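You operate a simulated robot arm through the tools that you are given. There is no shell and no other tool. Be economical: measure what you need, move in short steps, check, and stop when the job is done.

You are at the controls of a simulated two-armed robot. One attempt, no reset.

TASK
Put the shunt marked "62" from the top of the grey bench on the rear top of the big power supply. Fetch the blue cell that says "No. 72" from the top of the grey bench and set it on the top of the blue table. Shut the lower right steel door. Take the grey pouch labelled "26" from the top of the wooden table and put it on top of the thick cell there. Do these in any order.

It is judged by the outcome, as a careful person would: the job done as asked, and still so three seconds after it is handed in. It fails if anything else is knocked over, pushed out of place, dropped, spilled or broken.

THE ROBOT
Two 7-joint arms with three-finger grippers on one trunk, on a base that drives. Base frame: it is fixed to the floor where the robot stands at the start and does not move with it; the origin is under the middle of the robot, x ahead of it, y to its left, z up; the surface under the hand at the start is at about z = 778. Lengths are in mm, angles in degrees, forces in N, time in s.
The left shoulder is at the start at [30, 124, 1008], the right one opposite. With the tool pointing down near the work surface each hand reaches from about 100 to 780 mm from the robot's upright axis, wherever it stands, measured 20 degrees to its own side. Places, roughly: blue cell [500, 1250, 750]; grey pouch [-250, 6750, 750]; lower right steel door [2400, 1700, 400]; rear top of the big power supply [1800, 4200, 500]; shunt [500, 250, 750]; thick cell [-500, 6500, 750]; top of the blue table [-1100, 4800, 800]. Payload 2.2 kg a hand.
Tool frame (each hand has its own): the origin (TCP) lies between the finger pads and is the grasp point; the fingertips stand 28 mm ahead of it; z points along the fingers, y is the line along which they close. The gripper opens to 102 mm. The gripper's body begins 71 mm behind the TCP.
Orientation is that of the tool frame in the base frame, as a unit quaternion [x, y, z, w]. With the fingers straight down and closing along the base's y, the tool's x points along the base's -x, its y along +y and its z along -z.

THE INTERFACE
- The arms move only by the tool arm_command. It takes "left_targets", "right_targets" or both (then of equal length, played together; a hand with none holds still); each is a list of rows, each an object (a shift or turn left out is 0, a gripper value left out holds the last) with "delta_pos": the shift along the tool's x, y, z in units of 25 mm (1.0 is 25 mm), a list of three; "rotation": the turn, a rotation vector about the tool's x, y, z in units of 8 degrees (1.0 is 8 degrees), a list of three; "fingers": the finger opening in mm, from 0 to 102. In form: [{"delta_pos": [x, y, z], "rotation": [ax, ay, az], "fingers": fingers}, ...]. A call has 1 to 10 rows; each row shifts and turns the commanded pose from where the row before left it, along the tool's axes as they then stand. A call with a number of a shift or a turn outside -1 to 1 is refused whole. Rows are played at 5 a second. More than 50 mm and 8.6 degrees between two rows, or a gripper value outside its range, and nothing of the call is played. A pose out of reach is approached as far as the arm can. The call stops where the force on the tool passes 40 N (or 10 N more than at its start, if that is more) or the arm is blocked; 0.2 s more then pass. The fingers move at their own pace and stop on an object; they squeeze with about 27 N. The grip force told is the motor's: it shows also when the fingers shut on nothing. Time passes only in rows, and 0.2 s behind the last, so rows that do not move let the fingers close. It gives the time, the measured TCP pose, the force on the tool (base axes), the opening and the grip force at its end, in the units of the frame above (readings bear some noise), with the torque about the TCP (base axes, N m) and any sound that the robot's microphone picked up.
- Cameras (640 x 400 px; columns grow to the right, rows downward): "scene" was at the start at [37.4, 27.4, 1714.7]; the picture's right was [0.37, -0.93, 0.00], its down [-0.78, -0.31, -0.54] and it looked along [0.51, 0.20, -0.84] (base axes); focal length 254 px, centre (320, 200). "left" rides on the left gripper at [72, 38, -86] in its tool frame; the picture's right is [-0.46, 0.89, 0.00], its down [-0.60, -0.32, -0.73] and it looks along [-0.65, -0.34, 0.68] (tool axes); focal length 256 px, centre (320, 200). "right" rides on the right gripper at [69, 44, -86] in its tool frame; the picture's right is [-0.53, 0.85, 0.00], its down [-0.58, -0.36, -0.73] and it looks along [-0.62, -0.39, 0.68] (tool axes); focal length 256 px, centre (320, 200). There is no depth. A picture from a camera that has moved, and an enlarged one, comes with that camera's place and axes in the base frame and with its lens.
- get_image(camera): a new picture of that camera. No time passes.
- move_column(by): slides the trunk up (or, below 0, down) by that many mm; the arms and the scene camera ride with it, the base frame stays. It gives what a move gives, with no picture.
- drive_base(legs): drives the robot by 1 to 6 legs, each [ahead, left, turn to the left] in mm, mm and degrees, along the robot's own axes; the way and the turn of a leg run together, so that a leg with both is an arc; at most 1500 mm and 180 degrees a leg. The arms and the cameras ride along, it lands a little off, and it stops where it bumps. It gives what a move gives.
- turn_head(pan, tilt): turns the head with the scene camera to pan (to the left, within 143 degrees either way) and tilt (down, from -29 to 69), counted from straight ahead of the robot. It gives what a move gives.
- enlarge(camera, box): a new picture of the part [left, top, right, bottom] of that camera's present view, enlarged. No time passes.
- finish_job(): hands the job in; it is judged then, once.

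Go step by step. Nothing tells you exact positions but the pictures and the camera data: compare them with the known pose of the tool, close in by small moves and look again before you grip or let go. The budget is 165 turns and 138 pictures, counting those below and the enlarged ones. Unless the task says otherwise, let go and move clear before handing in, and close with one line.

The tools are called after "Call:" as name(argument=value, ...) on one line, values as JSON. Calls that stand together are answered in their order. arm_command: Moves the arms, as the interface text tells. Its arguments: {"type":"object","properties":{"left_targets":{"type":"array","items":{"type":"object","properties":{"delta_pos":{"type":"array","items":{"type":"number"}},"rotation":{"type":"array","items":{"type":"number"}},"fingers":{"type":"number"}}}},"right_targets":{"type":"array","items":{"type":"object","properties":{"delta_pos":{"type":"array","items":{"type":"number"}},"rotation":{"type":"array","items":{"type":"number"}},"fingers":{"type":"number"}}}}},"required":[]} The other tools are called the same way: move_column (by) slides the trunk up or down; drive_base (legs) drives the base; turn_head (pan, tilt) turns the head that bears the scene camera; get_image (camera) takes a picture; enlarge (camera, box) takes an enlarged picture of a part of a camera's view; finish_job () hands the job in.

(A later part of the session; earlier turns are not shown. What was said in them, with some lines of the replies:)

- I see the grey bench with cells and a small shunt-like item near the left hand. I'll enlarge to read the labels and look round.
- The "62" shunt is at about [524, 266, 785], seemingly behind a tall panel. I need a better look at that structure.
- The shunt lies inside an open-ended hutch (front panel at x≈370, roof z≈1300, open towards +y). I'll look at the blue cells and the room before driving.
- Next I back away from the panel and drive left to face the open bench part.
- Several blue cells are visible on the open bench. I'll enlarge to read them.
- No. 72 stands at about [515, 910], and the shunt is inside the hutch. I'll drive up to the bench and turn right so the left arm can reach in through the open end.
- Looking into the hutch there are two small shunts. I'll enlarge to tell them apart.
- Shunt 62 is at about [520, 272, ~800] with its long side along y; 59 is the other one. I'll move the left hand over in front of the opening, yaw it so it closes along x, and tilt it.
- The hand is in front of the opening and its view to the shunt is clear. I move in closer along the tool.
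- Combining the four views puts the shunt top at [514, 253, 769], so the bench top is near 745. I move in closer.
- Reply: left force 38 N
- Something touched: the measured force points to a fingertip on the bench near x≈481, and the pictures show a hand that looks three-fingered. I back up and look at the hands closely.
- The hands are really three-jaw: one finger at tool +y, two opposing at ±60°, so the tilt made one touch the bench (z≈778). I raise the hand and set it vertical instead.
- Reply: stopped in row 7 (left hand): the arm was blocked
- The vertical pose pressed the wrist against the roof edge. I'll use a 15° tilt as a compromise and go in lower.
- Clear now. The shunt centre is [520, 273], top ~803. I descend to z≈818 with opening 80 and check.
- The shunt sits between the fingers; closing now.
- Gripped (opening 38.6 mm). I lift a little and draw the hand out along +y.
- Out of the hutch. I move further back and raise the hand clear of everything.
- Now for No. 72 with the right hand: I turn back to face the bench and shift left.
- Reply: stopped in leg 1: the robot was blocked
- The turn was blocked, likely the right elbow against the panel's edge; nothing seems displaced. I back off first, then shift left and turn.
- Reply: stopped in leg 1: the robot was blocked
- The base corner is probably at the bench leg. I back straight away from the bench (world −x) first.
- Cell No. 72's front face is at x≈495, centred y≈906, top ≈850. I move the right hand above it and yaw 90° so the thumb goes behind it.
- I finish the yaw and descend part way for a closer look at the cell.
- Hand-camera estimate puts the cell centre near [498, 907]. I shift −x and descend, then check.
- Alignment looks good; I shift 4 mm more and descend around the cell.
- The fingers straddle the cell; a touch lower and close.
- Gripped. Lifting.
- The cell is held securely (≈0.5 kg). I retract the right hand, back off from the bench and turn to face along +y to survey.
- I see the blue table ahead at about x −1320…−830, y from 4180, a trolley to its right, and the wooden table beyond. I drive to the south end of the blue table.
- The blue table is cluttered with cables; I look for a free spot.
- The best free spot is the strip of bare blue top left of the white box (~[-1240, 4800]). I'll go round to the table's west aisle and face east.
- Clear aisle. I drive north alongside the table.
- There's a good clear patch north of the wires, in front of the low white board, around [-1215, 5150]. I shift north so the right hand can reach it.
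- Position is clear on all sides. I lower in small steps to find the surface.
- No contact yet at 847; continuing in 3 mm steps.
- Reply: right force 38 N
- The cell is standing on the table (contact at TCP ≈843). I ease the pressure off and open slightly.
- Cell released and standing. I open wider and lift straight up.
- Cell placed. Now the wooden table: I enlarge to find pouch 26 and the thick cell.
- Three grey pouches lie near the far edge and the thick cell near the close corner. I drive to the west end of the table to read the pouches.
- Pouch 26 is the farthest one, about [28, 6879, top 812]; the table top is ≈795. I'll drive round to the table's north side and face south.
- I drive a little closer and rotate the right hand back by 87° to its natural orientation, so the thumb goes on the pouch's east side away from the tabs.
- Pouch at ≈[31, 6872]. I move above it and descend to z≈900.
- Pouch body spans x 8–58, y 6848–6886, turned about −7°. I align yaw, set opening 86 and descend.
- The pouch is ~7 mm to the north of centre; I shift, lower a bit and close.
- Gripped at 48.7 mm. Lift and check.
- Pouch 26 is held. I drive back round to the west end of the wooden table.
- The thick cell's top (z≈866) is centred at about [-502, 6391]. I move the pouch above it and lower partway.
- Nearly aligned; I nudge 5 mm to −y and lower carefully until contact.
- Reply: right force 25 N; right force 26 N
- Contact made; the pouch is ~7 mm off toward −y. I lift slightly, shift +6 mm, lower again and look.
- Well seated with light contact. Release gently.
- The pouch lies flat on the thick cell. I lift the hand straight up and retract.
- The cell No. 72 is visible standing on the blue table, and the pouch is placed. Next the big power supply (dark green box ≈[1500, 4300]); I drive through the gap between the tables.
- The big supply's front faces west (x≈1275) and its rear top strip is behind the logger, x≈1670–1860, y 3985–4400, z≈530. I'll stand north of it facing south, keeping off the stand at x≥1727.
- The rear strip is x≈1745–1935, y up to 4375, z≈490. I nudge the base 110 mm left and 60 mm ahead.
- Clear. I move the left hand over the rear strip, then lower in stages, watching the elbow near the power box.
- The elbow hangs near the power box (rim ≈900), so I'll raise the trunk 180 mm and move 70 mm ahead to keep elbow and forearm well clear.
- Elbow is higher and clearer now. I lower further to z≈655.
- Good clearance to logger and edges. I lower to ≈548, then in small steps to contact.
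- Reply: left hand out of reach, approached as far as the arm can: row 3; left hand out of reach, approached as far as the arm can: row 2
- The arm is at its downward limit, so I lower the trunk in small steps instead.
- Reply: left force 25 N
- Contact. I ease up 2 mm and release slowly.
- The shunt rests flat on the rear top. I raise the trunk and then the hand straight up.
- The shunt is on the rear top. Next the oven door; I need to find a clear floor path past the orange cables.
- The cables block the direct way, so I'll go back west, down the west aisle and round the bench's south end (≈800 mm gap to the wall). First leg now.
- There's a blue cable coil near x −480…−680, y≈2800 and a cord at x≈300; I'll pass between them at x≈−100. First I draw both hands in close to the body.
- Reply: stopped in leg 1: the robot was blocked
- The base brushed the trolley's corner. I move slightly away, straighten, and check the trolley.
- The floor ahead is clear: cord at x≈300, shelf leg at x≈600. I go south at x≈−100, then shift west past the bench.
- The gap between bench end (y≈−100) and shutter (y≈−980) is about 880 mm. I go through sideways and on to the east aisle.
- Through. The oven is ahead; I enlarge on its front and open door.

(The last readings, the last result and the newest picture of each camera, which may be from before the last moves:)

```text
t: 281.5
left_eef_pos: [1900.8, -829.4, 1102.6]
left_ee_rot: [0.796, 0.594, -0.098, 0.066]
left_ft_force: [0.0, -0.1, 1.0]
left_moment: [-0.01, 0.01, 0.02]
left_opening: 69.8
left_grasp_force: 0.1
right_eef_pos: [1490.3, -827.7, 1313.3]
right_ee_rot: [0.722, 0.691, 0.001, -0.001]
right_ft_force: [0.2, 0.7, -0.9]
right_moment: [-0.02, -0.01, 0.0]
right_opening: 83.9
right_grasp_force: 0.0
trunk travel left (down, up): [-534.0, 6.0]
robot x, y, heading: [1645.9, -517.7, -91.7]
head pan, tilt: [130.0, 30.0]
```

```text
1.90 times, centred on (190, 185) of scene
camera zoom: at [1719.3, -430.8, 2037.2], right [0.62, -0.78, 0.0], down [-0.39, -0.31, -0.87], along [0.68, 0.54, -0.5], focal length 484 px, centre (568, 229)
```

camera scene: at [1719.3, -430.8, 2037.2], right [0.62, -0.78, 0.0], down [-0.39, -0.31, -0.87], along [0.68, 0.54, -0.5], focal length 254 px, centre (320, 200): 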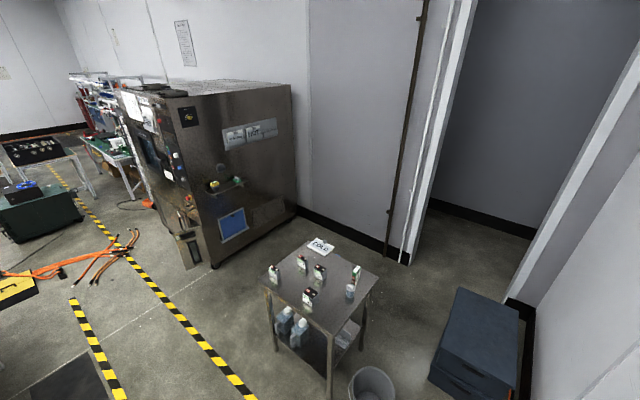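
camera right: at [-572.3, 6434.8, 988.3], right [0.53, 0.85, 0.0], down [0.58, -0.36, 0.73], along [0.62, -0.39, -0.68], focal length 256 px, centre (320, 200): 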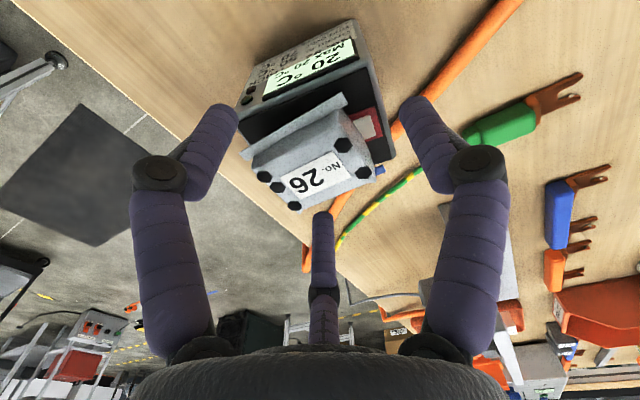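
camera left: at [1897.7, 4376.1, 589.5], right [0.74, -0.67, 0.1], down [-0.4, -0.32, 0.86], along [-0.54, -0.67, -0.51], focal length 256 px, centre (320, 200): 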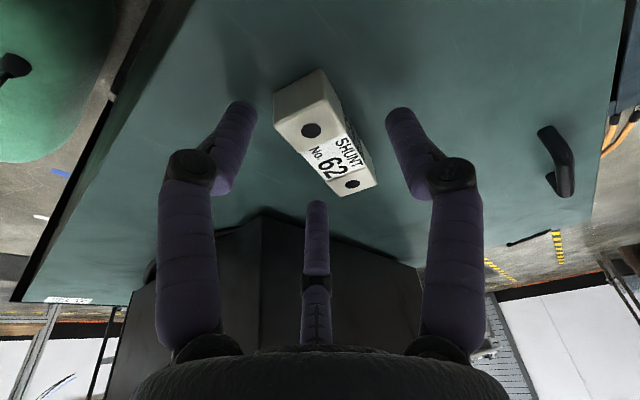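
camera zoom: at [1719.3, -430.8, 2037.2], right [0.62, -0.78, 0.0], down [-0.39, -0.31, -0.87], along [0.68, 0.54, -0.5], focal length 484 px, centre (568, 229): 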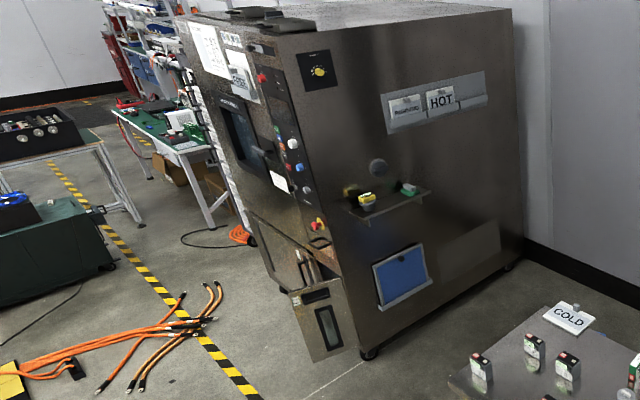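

The lower right door's leaf stands open: hinge ≈[2590, 1750], free edge ≈[2360, 1815], z≈90–590. I drive up the aisle and turn to face it.

Call:
drive_base(legs=[[-1400, 0, 1.7], [-640, 0, 0], [0, 0, 102]])

Call:
turn_head(pan=5, tilt=45)

Call:
get_image(camera="scene")

```text
t: 296.1
left_eef_pos: [1910.0, 1857.9, 1102.5]
left_ee_rot: [0.018, 0.993, -0.008, 0.116]
left_ft_force: [-0.1, 0.0, -0.3]
left_moment: [0.01, 0.0, 0.01]
left_opening: 70.2
left_grasp_force: 0.1
right_eef_pos: [2009.8, 1460.3, 1315.1]
right_ee_rot: [-0.104, 0.995, -0.001, -0.002]
right_ft_force: [0.4, 0.7, 0.5]
right_moment: [0.01, 0.0, -0.03]
right_opening: 84.1
right_grasp_force: 0.2
trunk travel left (down, up): [-534.0, 6.0]
robot x, y, heading: [1672.4, 1533.9, 13.0]
head pan, tilt: [130.0, 30.0]
```

```text
t: 298.1
left_eef_pos: [1909.2, 1857.2, 1103.6]
left_ee_rot: [0.017, 0.993, -0.008, 0.117]
left_ft_force: [0.9, -0.5, 0.4]
left_moment: [0.02, -0.04, 0.01]
left_opening: 70.0
left_grasp_force: 0.0
right_eef_pos: [2008.9, 1460.2, 1312.8]
right_ee_rot: [-0.105, 0.994, 0.0, 0.0]
right_ft_force: [-0.7, 0.2, -0.1]
right_moment: [-0.03, -0.01, 0.01]
right_opening: 84.1
right_grasp_force: 0.0
trunk travel left (down, up): [-534.0, 6.0]
robot x, y, heading: [1671.2, 1533.1, 12.8]
head pan, tilt: [5.0, 45.0]
```

```text
18 pictures are left
camera scene: at [1722.6, 1552.4, 2014.6], right [0.31, -0.95, 0.0], down [-0.67, -0.22, -0.71], along [0.67, 0.22, -0.71], focal length 254 px, centre (320, 200)
```

scene: 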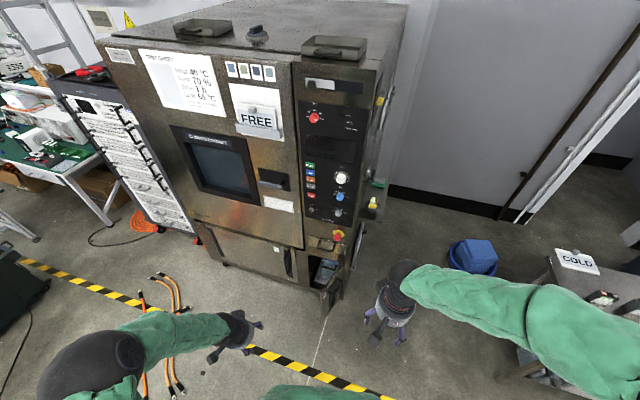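

Call:
enlarge(camera="scene", box=[200, 210, 392, 330])

```text
3.33 times, centred on (296, 270) of scene
camera zoom: at [1722.6, 1552.4, 2014.6], right [0.31, -0.95, 0.0], down [-0.67, -0.22, -0.71], along [0.67, 0.22, -0.71], focal length 847 px, centre (400, -33)
```

zoom: 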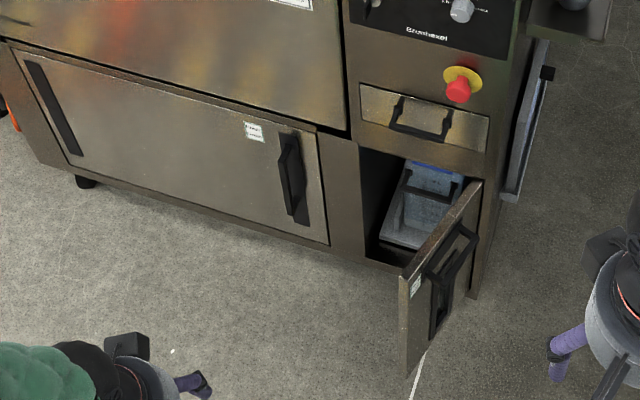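

The leaf runs from hinge ≈[2591, 1680] to free edge ≈[2371, 1757], z 86–545. I drive closer, lower the trunk and pitch the closed left hand 45° forward.

Call:
drive_base(legs=[[262, 0, 0]])

Call:
move_column(by=-440)

Call:
arm_command(left_targets=[{"rotation": [0, -0.985, 0], "fingers": 0}, {"rotation": [0, -0.985, 0]}, {"rotation": [0, -0.985, 0]}, {"rotation": [0, -0.985, 0]}, {"delta_pos": [0, -1, 0]}, {"delta_pos": [0, -1, 0]}, {"delta_pos": [0, -1, 0]}, {"delta_pos": [0, -1, 0]}, {"delta_pos": [0, -1, 0]}, {"delta_pos": [0, -1, 0]}])

Call:
get_image(camera="scene")

```text
t: 300.0
left_eef_pos: [2164.3, 1915.4, 1102.9]
left_ee_rot: [0.018, 0.993, -0.009, 0.117]
left_ft_force: [0.6, -0.3, 0.8]
left_moment: [-0.01, -0.01, -0.02]
left_opening: 70.0
left_grasp_force: 0.2
right_eef_pos: [2264.4, 1517.3, 1315.4]
right_ee_rot: [-0.104, 0.995, 0.0, -0.001]
right_ft_force: [0.5, 0.3, 0.7]
right_moment: [0.01, -0.01, -0.04]
right_opening: 84.3
right_grasp_force: 0.1
trunk travel left (down, up): [-534.0, 6.0]
robot x, y, heading: [1925.3, 1591.2, 13.0]
head pan, tilt: [5.0, 45.0]
```

```text
refused: -440 is not a number from -400 to 400
```

```text
t: 302.4
left_eef_pos: [2178.1, 1786.8, 1109.7]
left_ee_rot: [0.016, 0.917, 0.007, 0.399]
left_ft_force: [-0.5, -0.4, 0.3]
left_moment: [0.0, 0.02, 0.01]
left_opening: 2.1
left_grasp_force: 26.5
right_eef_pos: [2263.5, 1518.8, 1314.8]
right_ee_rot: [-0.103, 0.995, 0.0, -0.001]
right_ft_force: [0.3, -0.5, -0.1]
right_moment: [0.02, 0.0, 0.04]
right_opening: 84.1
right_grasp_force: 0.0
trunk travel left (down, up): [-534.0, 6.0]
robot x, y, heading: [1925.8, 1589.1, 12.9]
head pan, tilt: [5.0, 45.0]
stopped in row 10 (left hand): the arm was blocked; the commanded pose is now the measured one
```

```text
16 pictures are left
camera scene: at [1976.8, 1610.7, 2014.7], right [0.31, -0.95, 0.0], down [-0.67, -0.22, -0.71], along [0.67, 0.22, -0.71], focal length 254 px, centre (320, 200)
```

scene: 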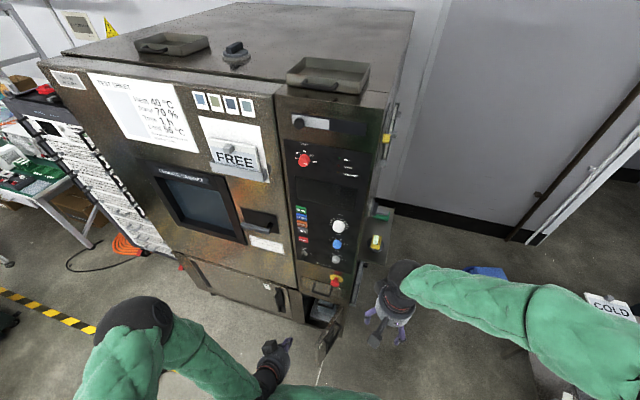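

The arm stopped against its own limit near the body. I lower the trunk, move the right hand out of the way, and go forward with the left.

Call:
move_column(by=-400)

Call:
arm_command(right_targets=[{"delta_pos": [0, -1, 0]}, {"delta_pos": [0, -1, 0]}, {"delta_pos": [0, -1, 0]}, {"delta_pos": [0, -1, 0]}, {"delta_pos": [0, -1, 0]}, {"delta_pos": [0, -1, 0]}, {"delta_pos": [0, -1, 0]}])

Call:
arm_command(left_targets=[{"delta_pos": [-0.5, 0, 0.5]}, {"delta_pos": [-0.5, 0, 0.5]}, {"delta_pos": [-0.5, -0.5, 0.5]}, {"delta_pos": [-0.5, -0.5, 0.5]}, {"delta_pos": [0, -1, 0.2]}, {"delta_pos": [0, -1, 0.2]}, {"delta_pos": [0, -1, 0.2]}, {"delta_pos": [0, -1, 0.2]}, {"delta_pos": [0, -1, 0.2]}])

Call:
get_image(camera="scene")

```text
t: 306.2
left_eef_pos: [2176.4, 1785.7, 709.8]
left_ee_rot: [0.015, 0.917, 0.007, 0.398]
left_ft_force: [-0.2, -1.0, 0.1]
left_moment: [0.02, -0.01, -0.02]
left_opening: 2.1
left_grasp_force: 27.0
right_eef_pos: [2264.8, 1519.3, 916.0]
right_ee_rot: [-0.104, 0.995, -0.001, -0.001]
right_ft_force: [-0.2, 0.1, 0.3]
right_moment: [0.05, 0.0, -0.03]
right_opening: 84.1
right_grasp_force: 0.0
trunk travel left (down, up): [-134.0, 406.0]
robot x, y, heading: [1931.6, 1589.1, 12.7]
head pan, tilt: [5.0, 45.0]
```

```text
t: 307.8
left_eef_pos: [2176.0, 1785.6, 709.7]
left_ee_rot: [0.015, 0.917, 0.007, 0.398]
left_ft_force: [0.3, -0.7, -0.1]
left_moment: [-0.03, 0.01, -0.02]
left_opening: 2.4
left_grasp_force: 27.1
right_eef_pos: [2300.0, 1345.5, 915.3]
right_ee_rot: [-0.105, 0.995, 0.0, -0.002]
right_ft_force: [0.3, -0.4, 0.0]
right_moment: [-0.01, -0.01, 0.01]
right_opening: 84.0
right_grasp_force: 0.0
trunk travel left (down, up): [-134.0, 406.0]
robot x, y, heading: [1922.6, 1590.1, 13.0]
head pan, tilt: [5.0, 45.0]
```

```text
t: 309.8
left_eef_pos: [2263.7, 1633.3, 691.7]
left_ee_rot: [0.016, 0.918, 0.006, 0.397]
left_ft_force: [0.1, -0.4, 0.6]
left_moment: [-0.01, -0.01, 0.03]
left_opening: 1.9
left_grasp_force: 27.1
right_eef_pos: [2299.7, 1346.6, 915.5]
right_ee_rot: [-0.104, 0.995, 0.0, 0.0]
right_ft_force: [-0.6, 0.0, -1.1]
right_moment: [0.04, 0.0, 0.03]
right_opening: 84.0
right_grasp_force: 0.0
trunk travel left (down, up): [-134.0, 406.0]
robot x, y, heading: [1929.4, 1594.0, 12.9]
head pan, tilt: [5.0, 45.0]
```

```text
15 pictures are left
camera scene: at [1977.8, 1610.2, 1614.6], right [0.31, -0.95, 0.0], down [-0.67, -0.22, -0.71], along [0.67, 0.22, -0.71], focal length 254 px, centre (320, 200)
```

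scene: 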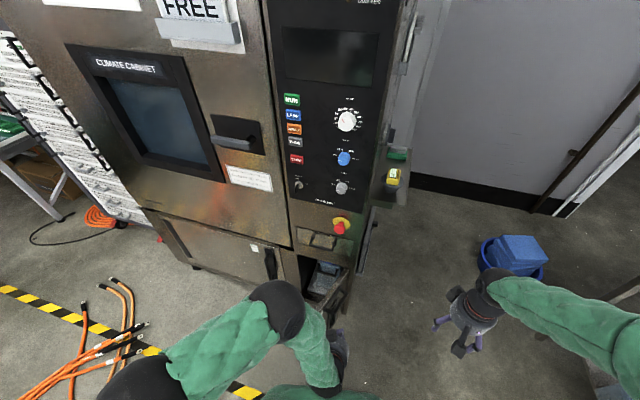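

The hand is south of the leaf. I go forward/down beside it.

Call:
arm_command(left_targets=[{"delta_pos": [0.36, 0, 0.95]}, {"delta_pos": [0.36, 0, 0.95]}, {"delta_pos": [0.36, 0, 0.95]}, {"delta_pos": [0.36, 0, 0.95]}, {"delta_pos": [0.36, 0, 0.95]}, {"delta_pos": [0.36, 0, 0.95]}, {"delta_pos": [0.36, 0, 0.95]}, {"delta_pos": [0.36, 0, 0.95]}, {"delta_pos": [0.36, 0, 0.95]}, {"delta_pos": [0.36, 0, 0.95]}])

Call:
get_image(camera="left")

Call:
get_image(camera="scene")

```text
t: 312.0
left_eef_pos: [2375.9, 1638.9, 462.2]
left_ee_rot: [0.015, 0.918, 0.007, 0.397]
left_ft_force: [0.0, -0.4, 0.6]
left_moment: [0.01, -0.01, -0.02]
left_opening: 1.8
left_grasp_force: 27.4
right_eef_pos: [2300.2, 1346.5, 915.1]
right_ee_rot: [-0.104, 0.995, 0.0, -0.001]
right_ft_force: [0.5, -0.4, 1.0]
right_moment: [0.04, 0.0, 0.0]
right_opening: 84.2
right_grasp_force: 0.1
trunk travel left (down, up): [-134.0, 406.0]
robot x, y, heading: [1924.8, 1592.4, 12.8]
head pan, tilt: [5.0, 45.0]
```

```text
14 pictures are left
camera left: at [2263.6, 1678.1, 469.4], right [0.34, 0.87, 0.36], down [-0.13, -0.34, 0.93], along [0.93, -0.36, 0.0], focal length 256 px, centre (320, 200)
```

left: 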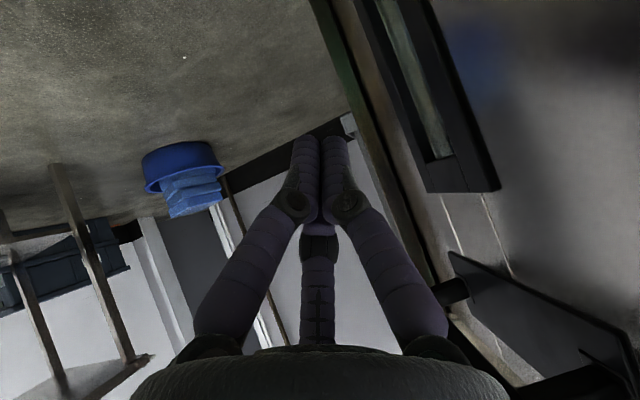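

```text
13 pictures are left
camera scene: at [1978.0, 1610.8, 1614.6], right [0.31, -0.95, 0.0], down [-0.67, -0.22, -0.71], along [0.67, 0.22, -0.71], focal length 254 px, centre (320, 200)
```

scene: 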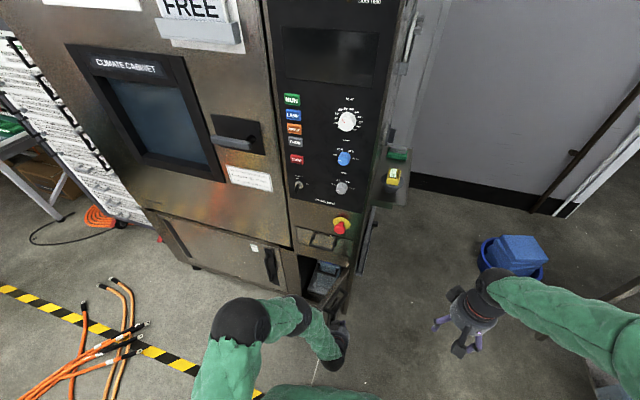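

The closed fingers are on the outer side of the leaf. I push north, watching force.

Call:
arm_command(left_targets=[{"delta_pos": [0, 0.6, 0]}, {"delta_pos": [0, 0.6, 0]}, {"delta_pos": [0, 0.6, 0]}, {"delta_pos": [0, 0.6, 0]}, {"delta_pos": [0, 0.6, 0]}, {"delta_pos": [0, 0.6, 0]}, {"delta_pos": [0, 0.6, 0]}, {"delta_pos": [0, 0.6, 0]}])

Call:
get_image(camera="scene")

```text
t: 313.8
left_eef_pos: [2378.9, 1757.4, 464.3]
left_ee_rot: [0.015, 0.917, 0.006, 0.398]
left_ft_force: [-0.1, 0.1, 0.3]
left_moment: [-0.01, -0.01, -0.03]
left_opening: 1.9
left_grasp_force: 27.0
right_eef_pos: [2299.4, 1348.2, 915.5]
right_ee_rot: [-0.104, 0.995, -0.001, 0.0]
right_ft_force: [-0.5, -1.1, -0.4]
right_moment: [0.01, -0.06, 0.01]
right_opening: 84.2
right_grasp_force: 0.1
trunk travel left (down, up): [-134.0, 406.0]
robot x, y, heading: [1928.4, 1589.7, 12.8]
head pan, tilt: [5.0, 45.0]
```

```text
12 pictures are left
camera scene: at [1977.7, 1611.0, 1614.6], right [0.31, -0.95, 0.0], down [-0.67, -0.22, -0.71], along [0.67, 0.22, -0.71], focal length 254 px, centre (320, 200)
```

scene: 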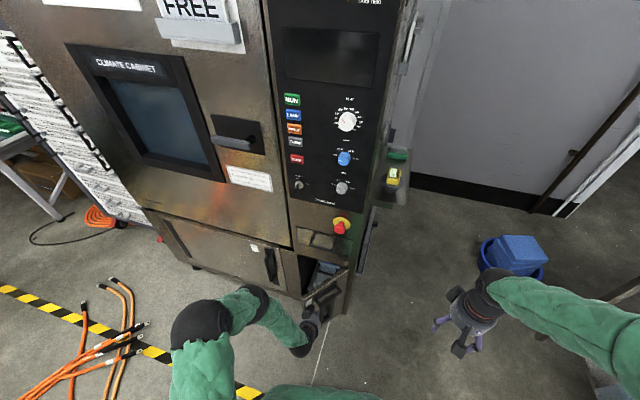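

The door is swinging shut. I continue pushing along an arc toward the cabinet.

Call:
arm_command(left_targets=[{"delta_pos": [-0.52, 0.74, 0.554]}, {"delta_pos": [-0.52, 0.74, 0.554]}, {"delta_pos": [-0.52, 0.76, 0.554]}, {"delta_pos": [-0.52, 0.76, 0.554]}, {"delta_pos": [-0.52, 0.39, 0.554]}, {"delta_pos": [-0.52, 0.39, 0.554]}, {"delta_pos": [-0.52, 0.39, 0.554]}])

Call:
get_image(camera="scene")

```text
t: 315.4
left_eef_pos: [2514.6, 1860.0, 465.7]
left_ee_rot: [0.016, 0.917, 0.007, 0.397]
left_ft_force: [-0.1, -0.4, -0.4]
left_moment: [0.02, 0.01, 0.02]
left_opening: 2.2
left_grasp_force: 27.3
right_eef_pos: [2299.6, 1347.8, 915.7]
right_ee_rot: [-0.104, 0.995, 0.001, -0.001]
right_ft_force: [-0.4, 0.3, 0.0]
right_moment: [-0.01, 0.01, 0.0]
right_opening: 84.0
right_grasp_force: 0.0
trunk travel left (down, up): [-134.0, 406.0]
robot x, y, heading: [1926.9, 1587.3, 12.9]
head pan, tilt: [5.0, 45.0]
```

```text
11 pictures are left
camera scene: at [1978.0, 1610.9, 1614.6], right [0.31, -0.95, 0.0], down [-0.67, -0.22, -0.71], along [0.67, 0.22, -0.71], focal length 254 px, centre (320, 200)
```

scene: 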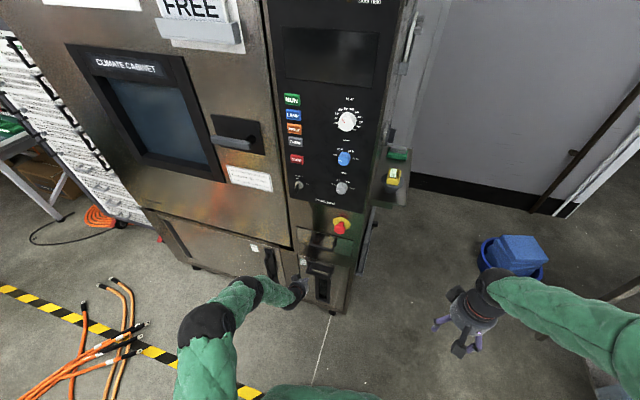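

Almost closed. I push the last bit straight toward the cabinet until resistance.

Call:
arm_command(left_targets=[{"delta_pos": [-0.4, 0, 0.42]}, {"delta_pos": [-0.4, 0, 0.42]}, {"delta_pos": [-0.4, 0, 0.42]}, {"delta_pos": [-0.3, 0, 0.32]}, {"delta_pos": [-0.3, 0, 0.32]}, {"delta_pos": [-0.2, 0, 0.21]}, {"delta_pos": [-0.2, 0, 0.21]}])

Call:
enlarge(camera="scene", box=[230, 220, 390, 330])

```text
t: 315.9
left_eef_pos: [2523.9, 1858.0, 461.4]
left_ee_rot: [0.012, 0.921, 0.002, 0.39]
left_ft_force: [-16.5, 0.2, 14.2]
left_moment: [-0.13, -0.42, -0.1]
left_opening: 2.1
left_grasp_force: 27.0
right_eef_pos: [2298.9, 1347.7, 915.9]
right_ee_rot: [-0.107, 0.994, -0.001, -0.001]
right_ft_force: [1.1, 0.5, -0.2]
right_moment: [-0.02, 0.06, 0.01]
right_opening: 84.3
right_grasp_force: 0.1
trunk travel left (down, up): [-134.0, 406.0]
robot x, y, heading: [1924.4, 1589.8, 13.1]
head pan, tilt: [5.0, 45.0]
stopped in row 2 (left hand): the force on the tool passed its limit at 75 N (the readings are from after the stop); the commanded pose is now the measured one
```

```text
3.64 times, centred on (310, 275) of scene
camera zoom: at [1976.9, 1610.7, 1614.7], right [0.31, -0.95, 0.0], down [-0.67, -0.22, -0.71], along [0.67, 0.22, -0.71], focal length 924 px, centre (356, -73)
```

zoom: 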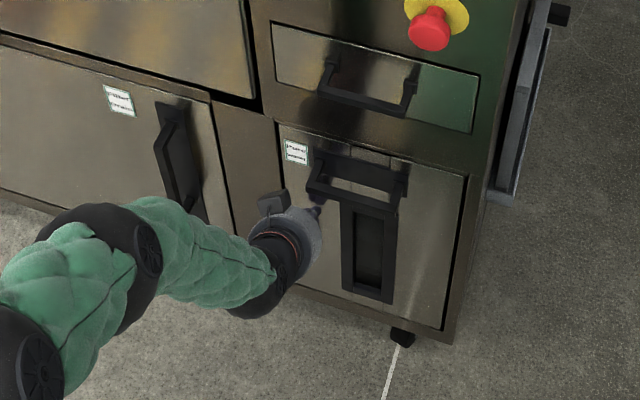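

The door looks flush and firmly closed. I withdraw straight back and check.

Call:
arm_command(left_targets=[{"delta_pos": [0.3, 0, -0.32]}, {"delta_pos": [0.6, 0, -0.64]}, {"delta_pos": [0.6, 0, -0.64]}, {"delta_pos": [0.6, 0, -0.64]}, {"delta_pos": [0.6, 0, -0.64]}, {"delta_pos": [0.6, 0, -0.64]}, {"delta_pos": [0.6, 0, -0.64]}, {"delta_pos": [0.6, 0, -0.64]}])

Call:
drive_base(legs=[[-300, 0, 0]])

Call:
enlarge(camera="scene", box=[200, 160, 392, 290])

```text
t: 317.7
left_eef_pos: [2359.7, 1860.7, 465.9]
left_ee_rot: [0.013, 0.92, 0.004, 0.392]
left_ft_force: [0.1, 0.4, 0.4]
left_moment: [-0.07, 0.05, 0.0]
left_opening: 2.0
left_grasp_force: 27.1
right_eef_pos: [2301.2, 1348.0, 914.8]
right_ee_rot: [-0.105, 0.994, 0.0, -0.001]
right_ft_force: [0.2, -0.3, -0.1]
right_moment: [0.01, 0.01, 0.04]
right_opening: 84.1
right_grasp_force: 0.0
trunk travel left (down, up): [-134.0, 406.0]
robot x, y, heading: [1928.5, 1587.5, 13.1]
head pan, tilt: [5.0, 45.0]
```

```text
t: 319.8
left_eef_pos: [2067.4, 1793.9, 465.7]
left_ee_rot: [0.01, 0.92, 0.004, 0.391]
left_ft_force: [-0.7, -0.3, 0.0]
left_moment: [-0.02, 0.01, -0.03]
left_opening: 2.1
left_grasp_force: 26.8
right_eef_pos: [2007.2, 1279.8, 916.6]
right_ee_rot: [-0.107, 0.994, 0.0, -0.001]
right_ft_force: [-0.1, 0.3, 0.6]
right_moment: [-0.02, -0.01, -0.01]
right_opening: 84.2
right_grasp_force: 0.1
trunk travel left (down, up): [-134.0, 406.0]
robot x, y, heading: [1635.9, 1518.9, 13.4]
head pan, tilt: [5.0, 45.0]
```

```text
3.08 times, centred on (296, 225) of scene
camera zoom: at [1683.4, 1543.0, 1614.7], right [0.31, -0.95, 0.0], down [-0.67, -0.22, -0.71], along [0.67, 0.22, -0.71], focal length 782 px, centre (394, 123)
```

zoom: 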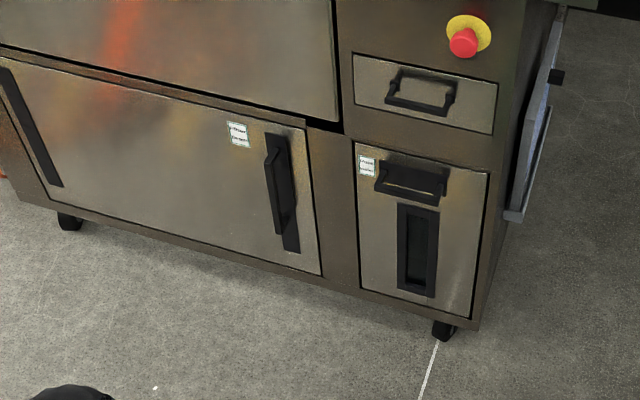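

The lower right door is shut flush, and the shunt, the cell and the pouch are each set down in place. Both hands are clear, so I hand the job in.

Call:
finish_job()

```text
The job is handed in.
```

All four jobs are done: shunt 62 is on the rear top of the big power supply, cell No. 72 is on the blue table, pouch 26 is on the thick cell, and the lower right door is shut. While driving, the base bumped the trolley's corner and may have nudged it slightly, though nothing on it tipped. Two lesser contacts happened at the grey bench: a hand pressed the shelf edge there, and a turn was blocked beside it. I saw nothing displaced from either.
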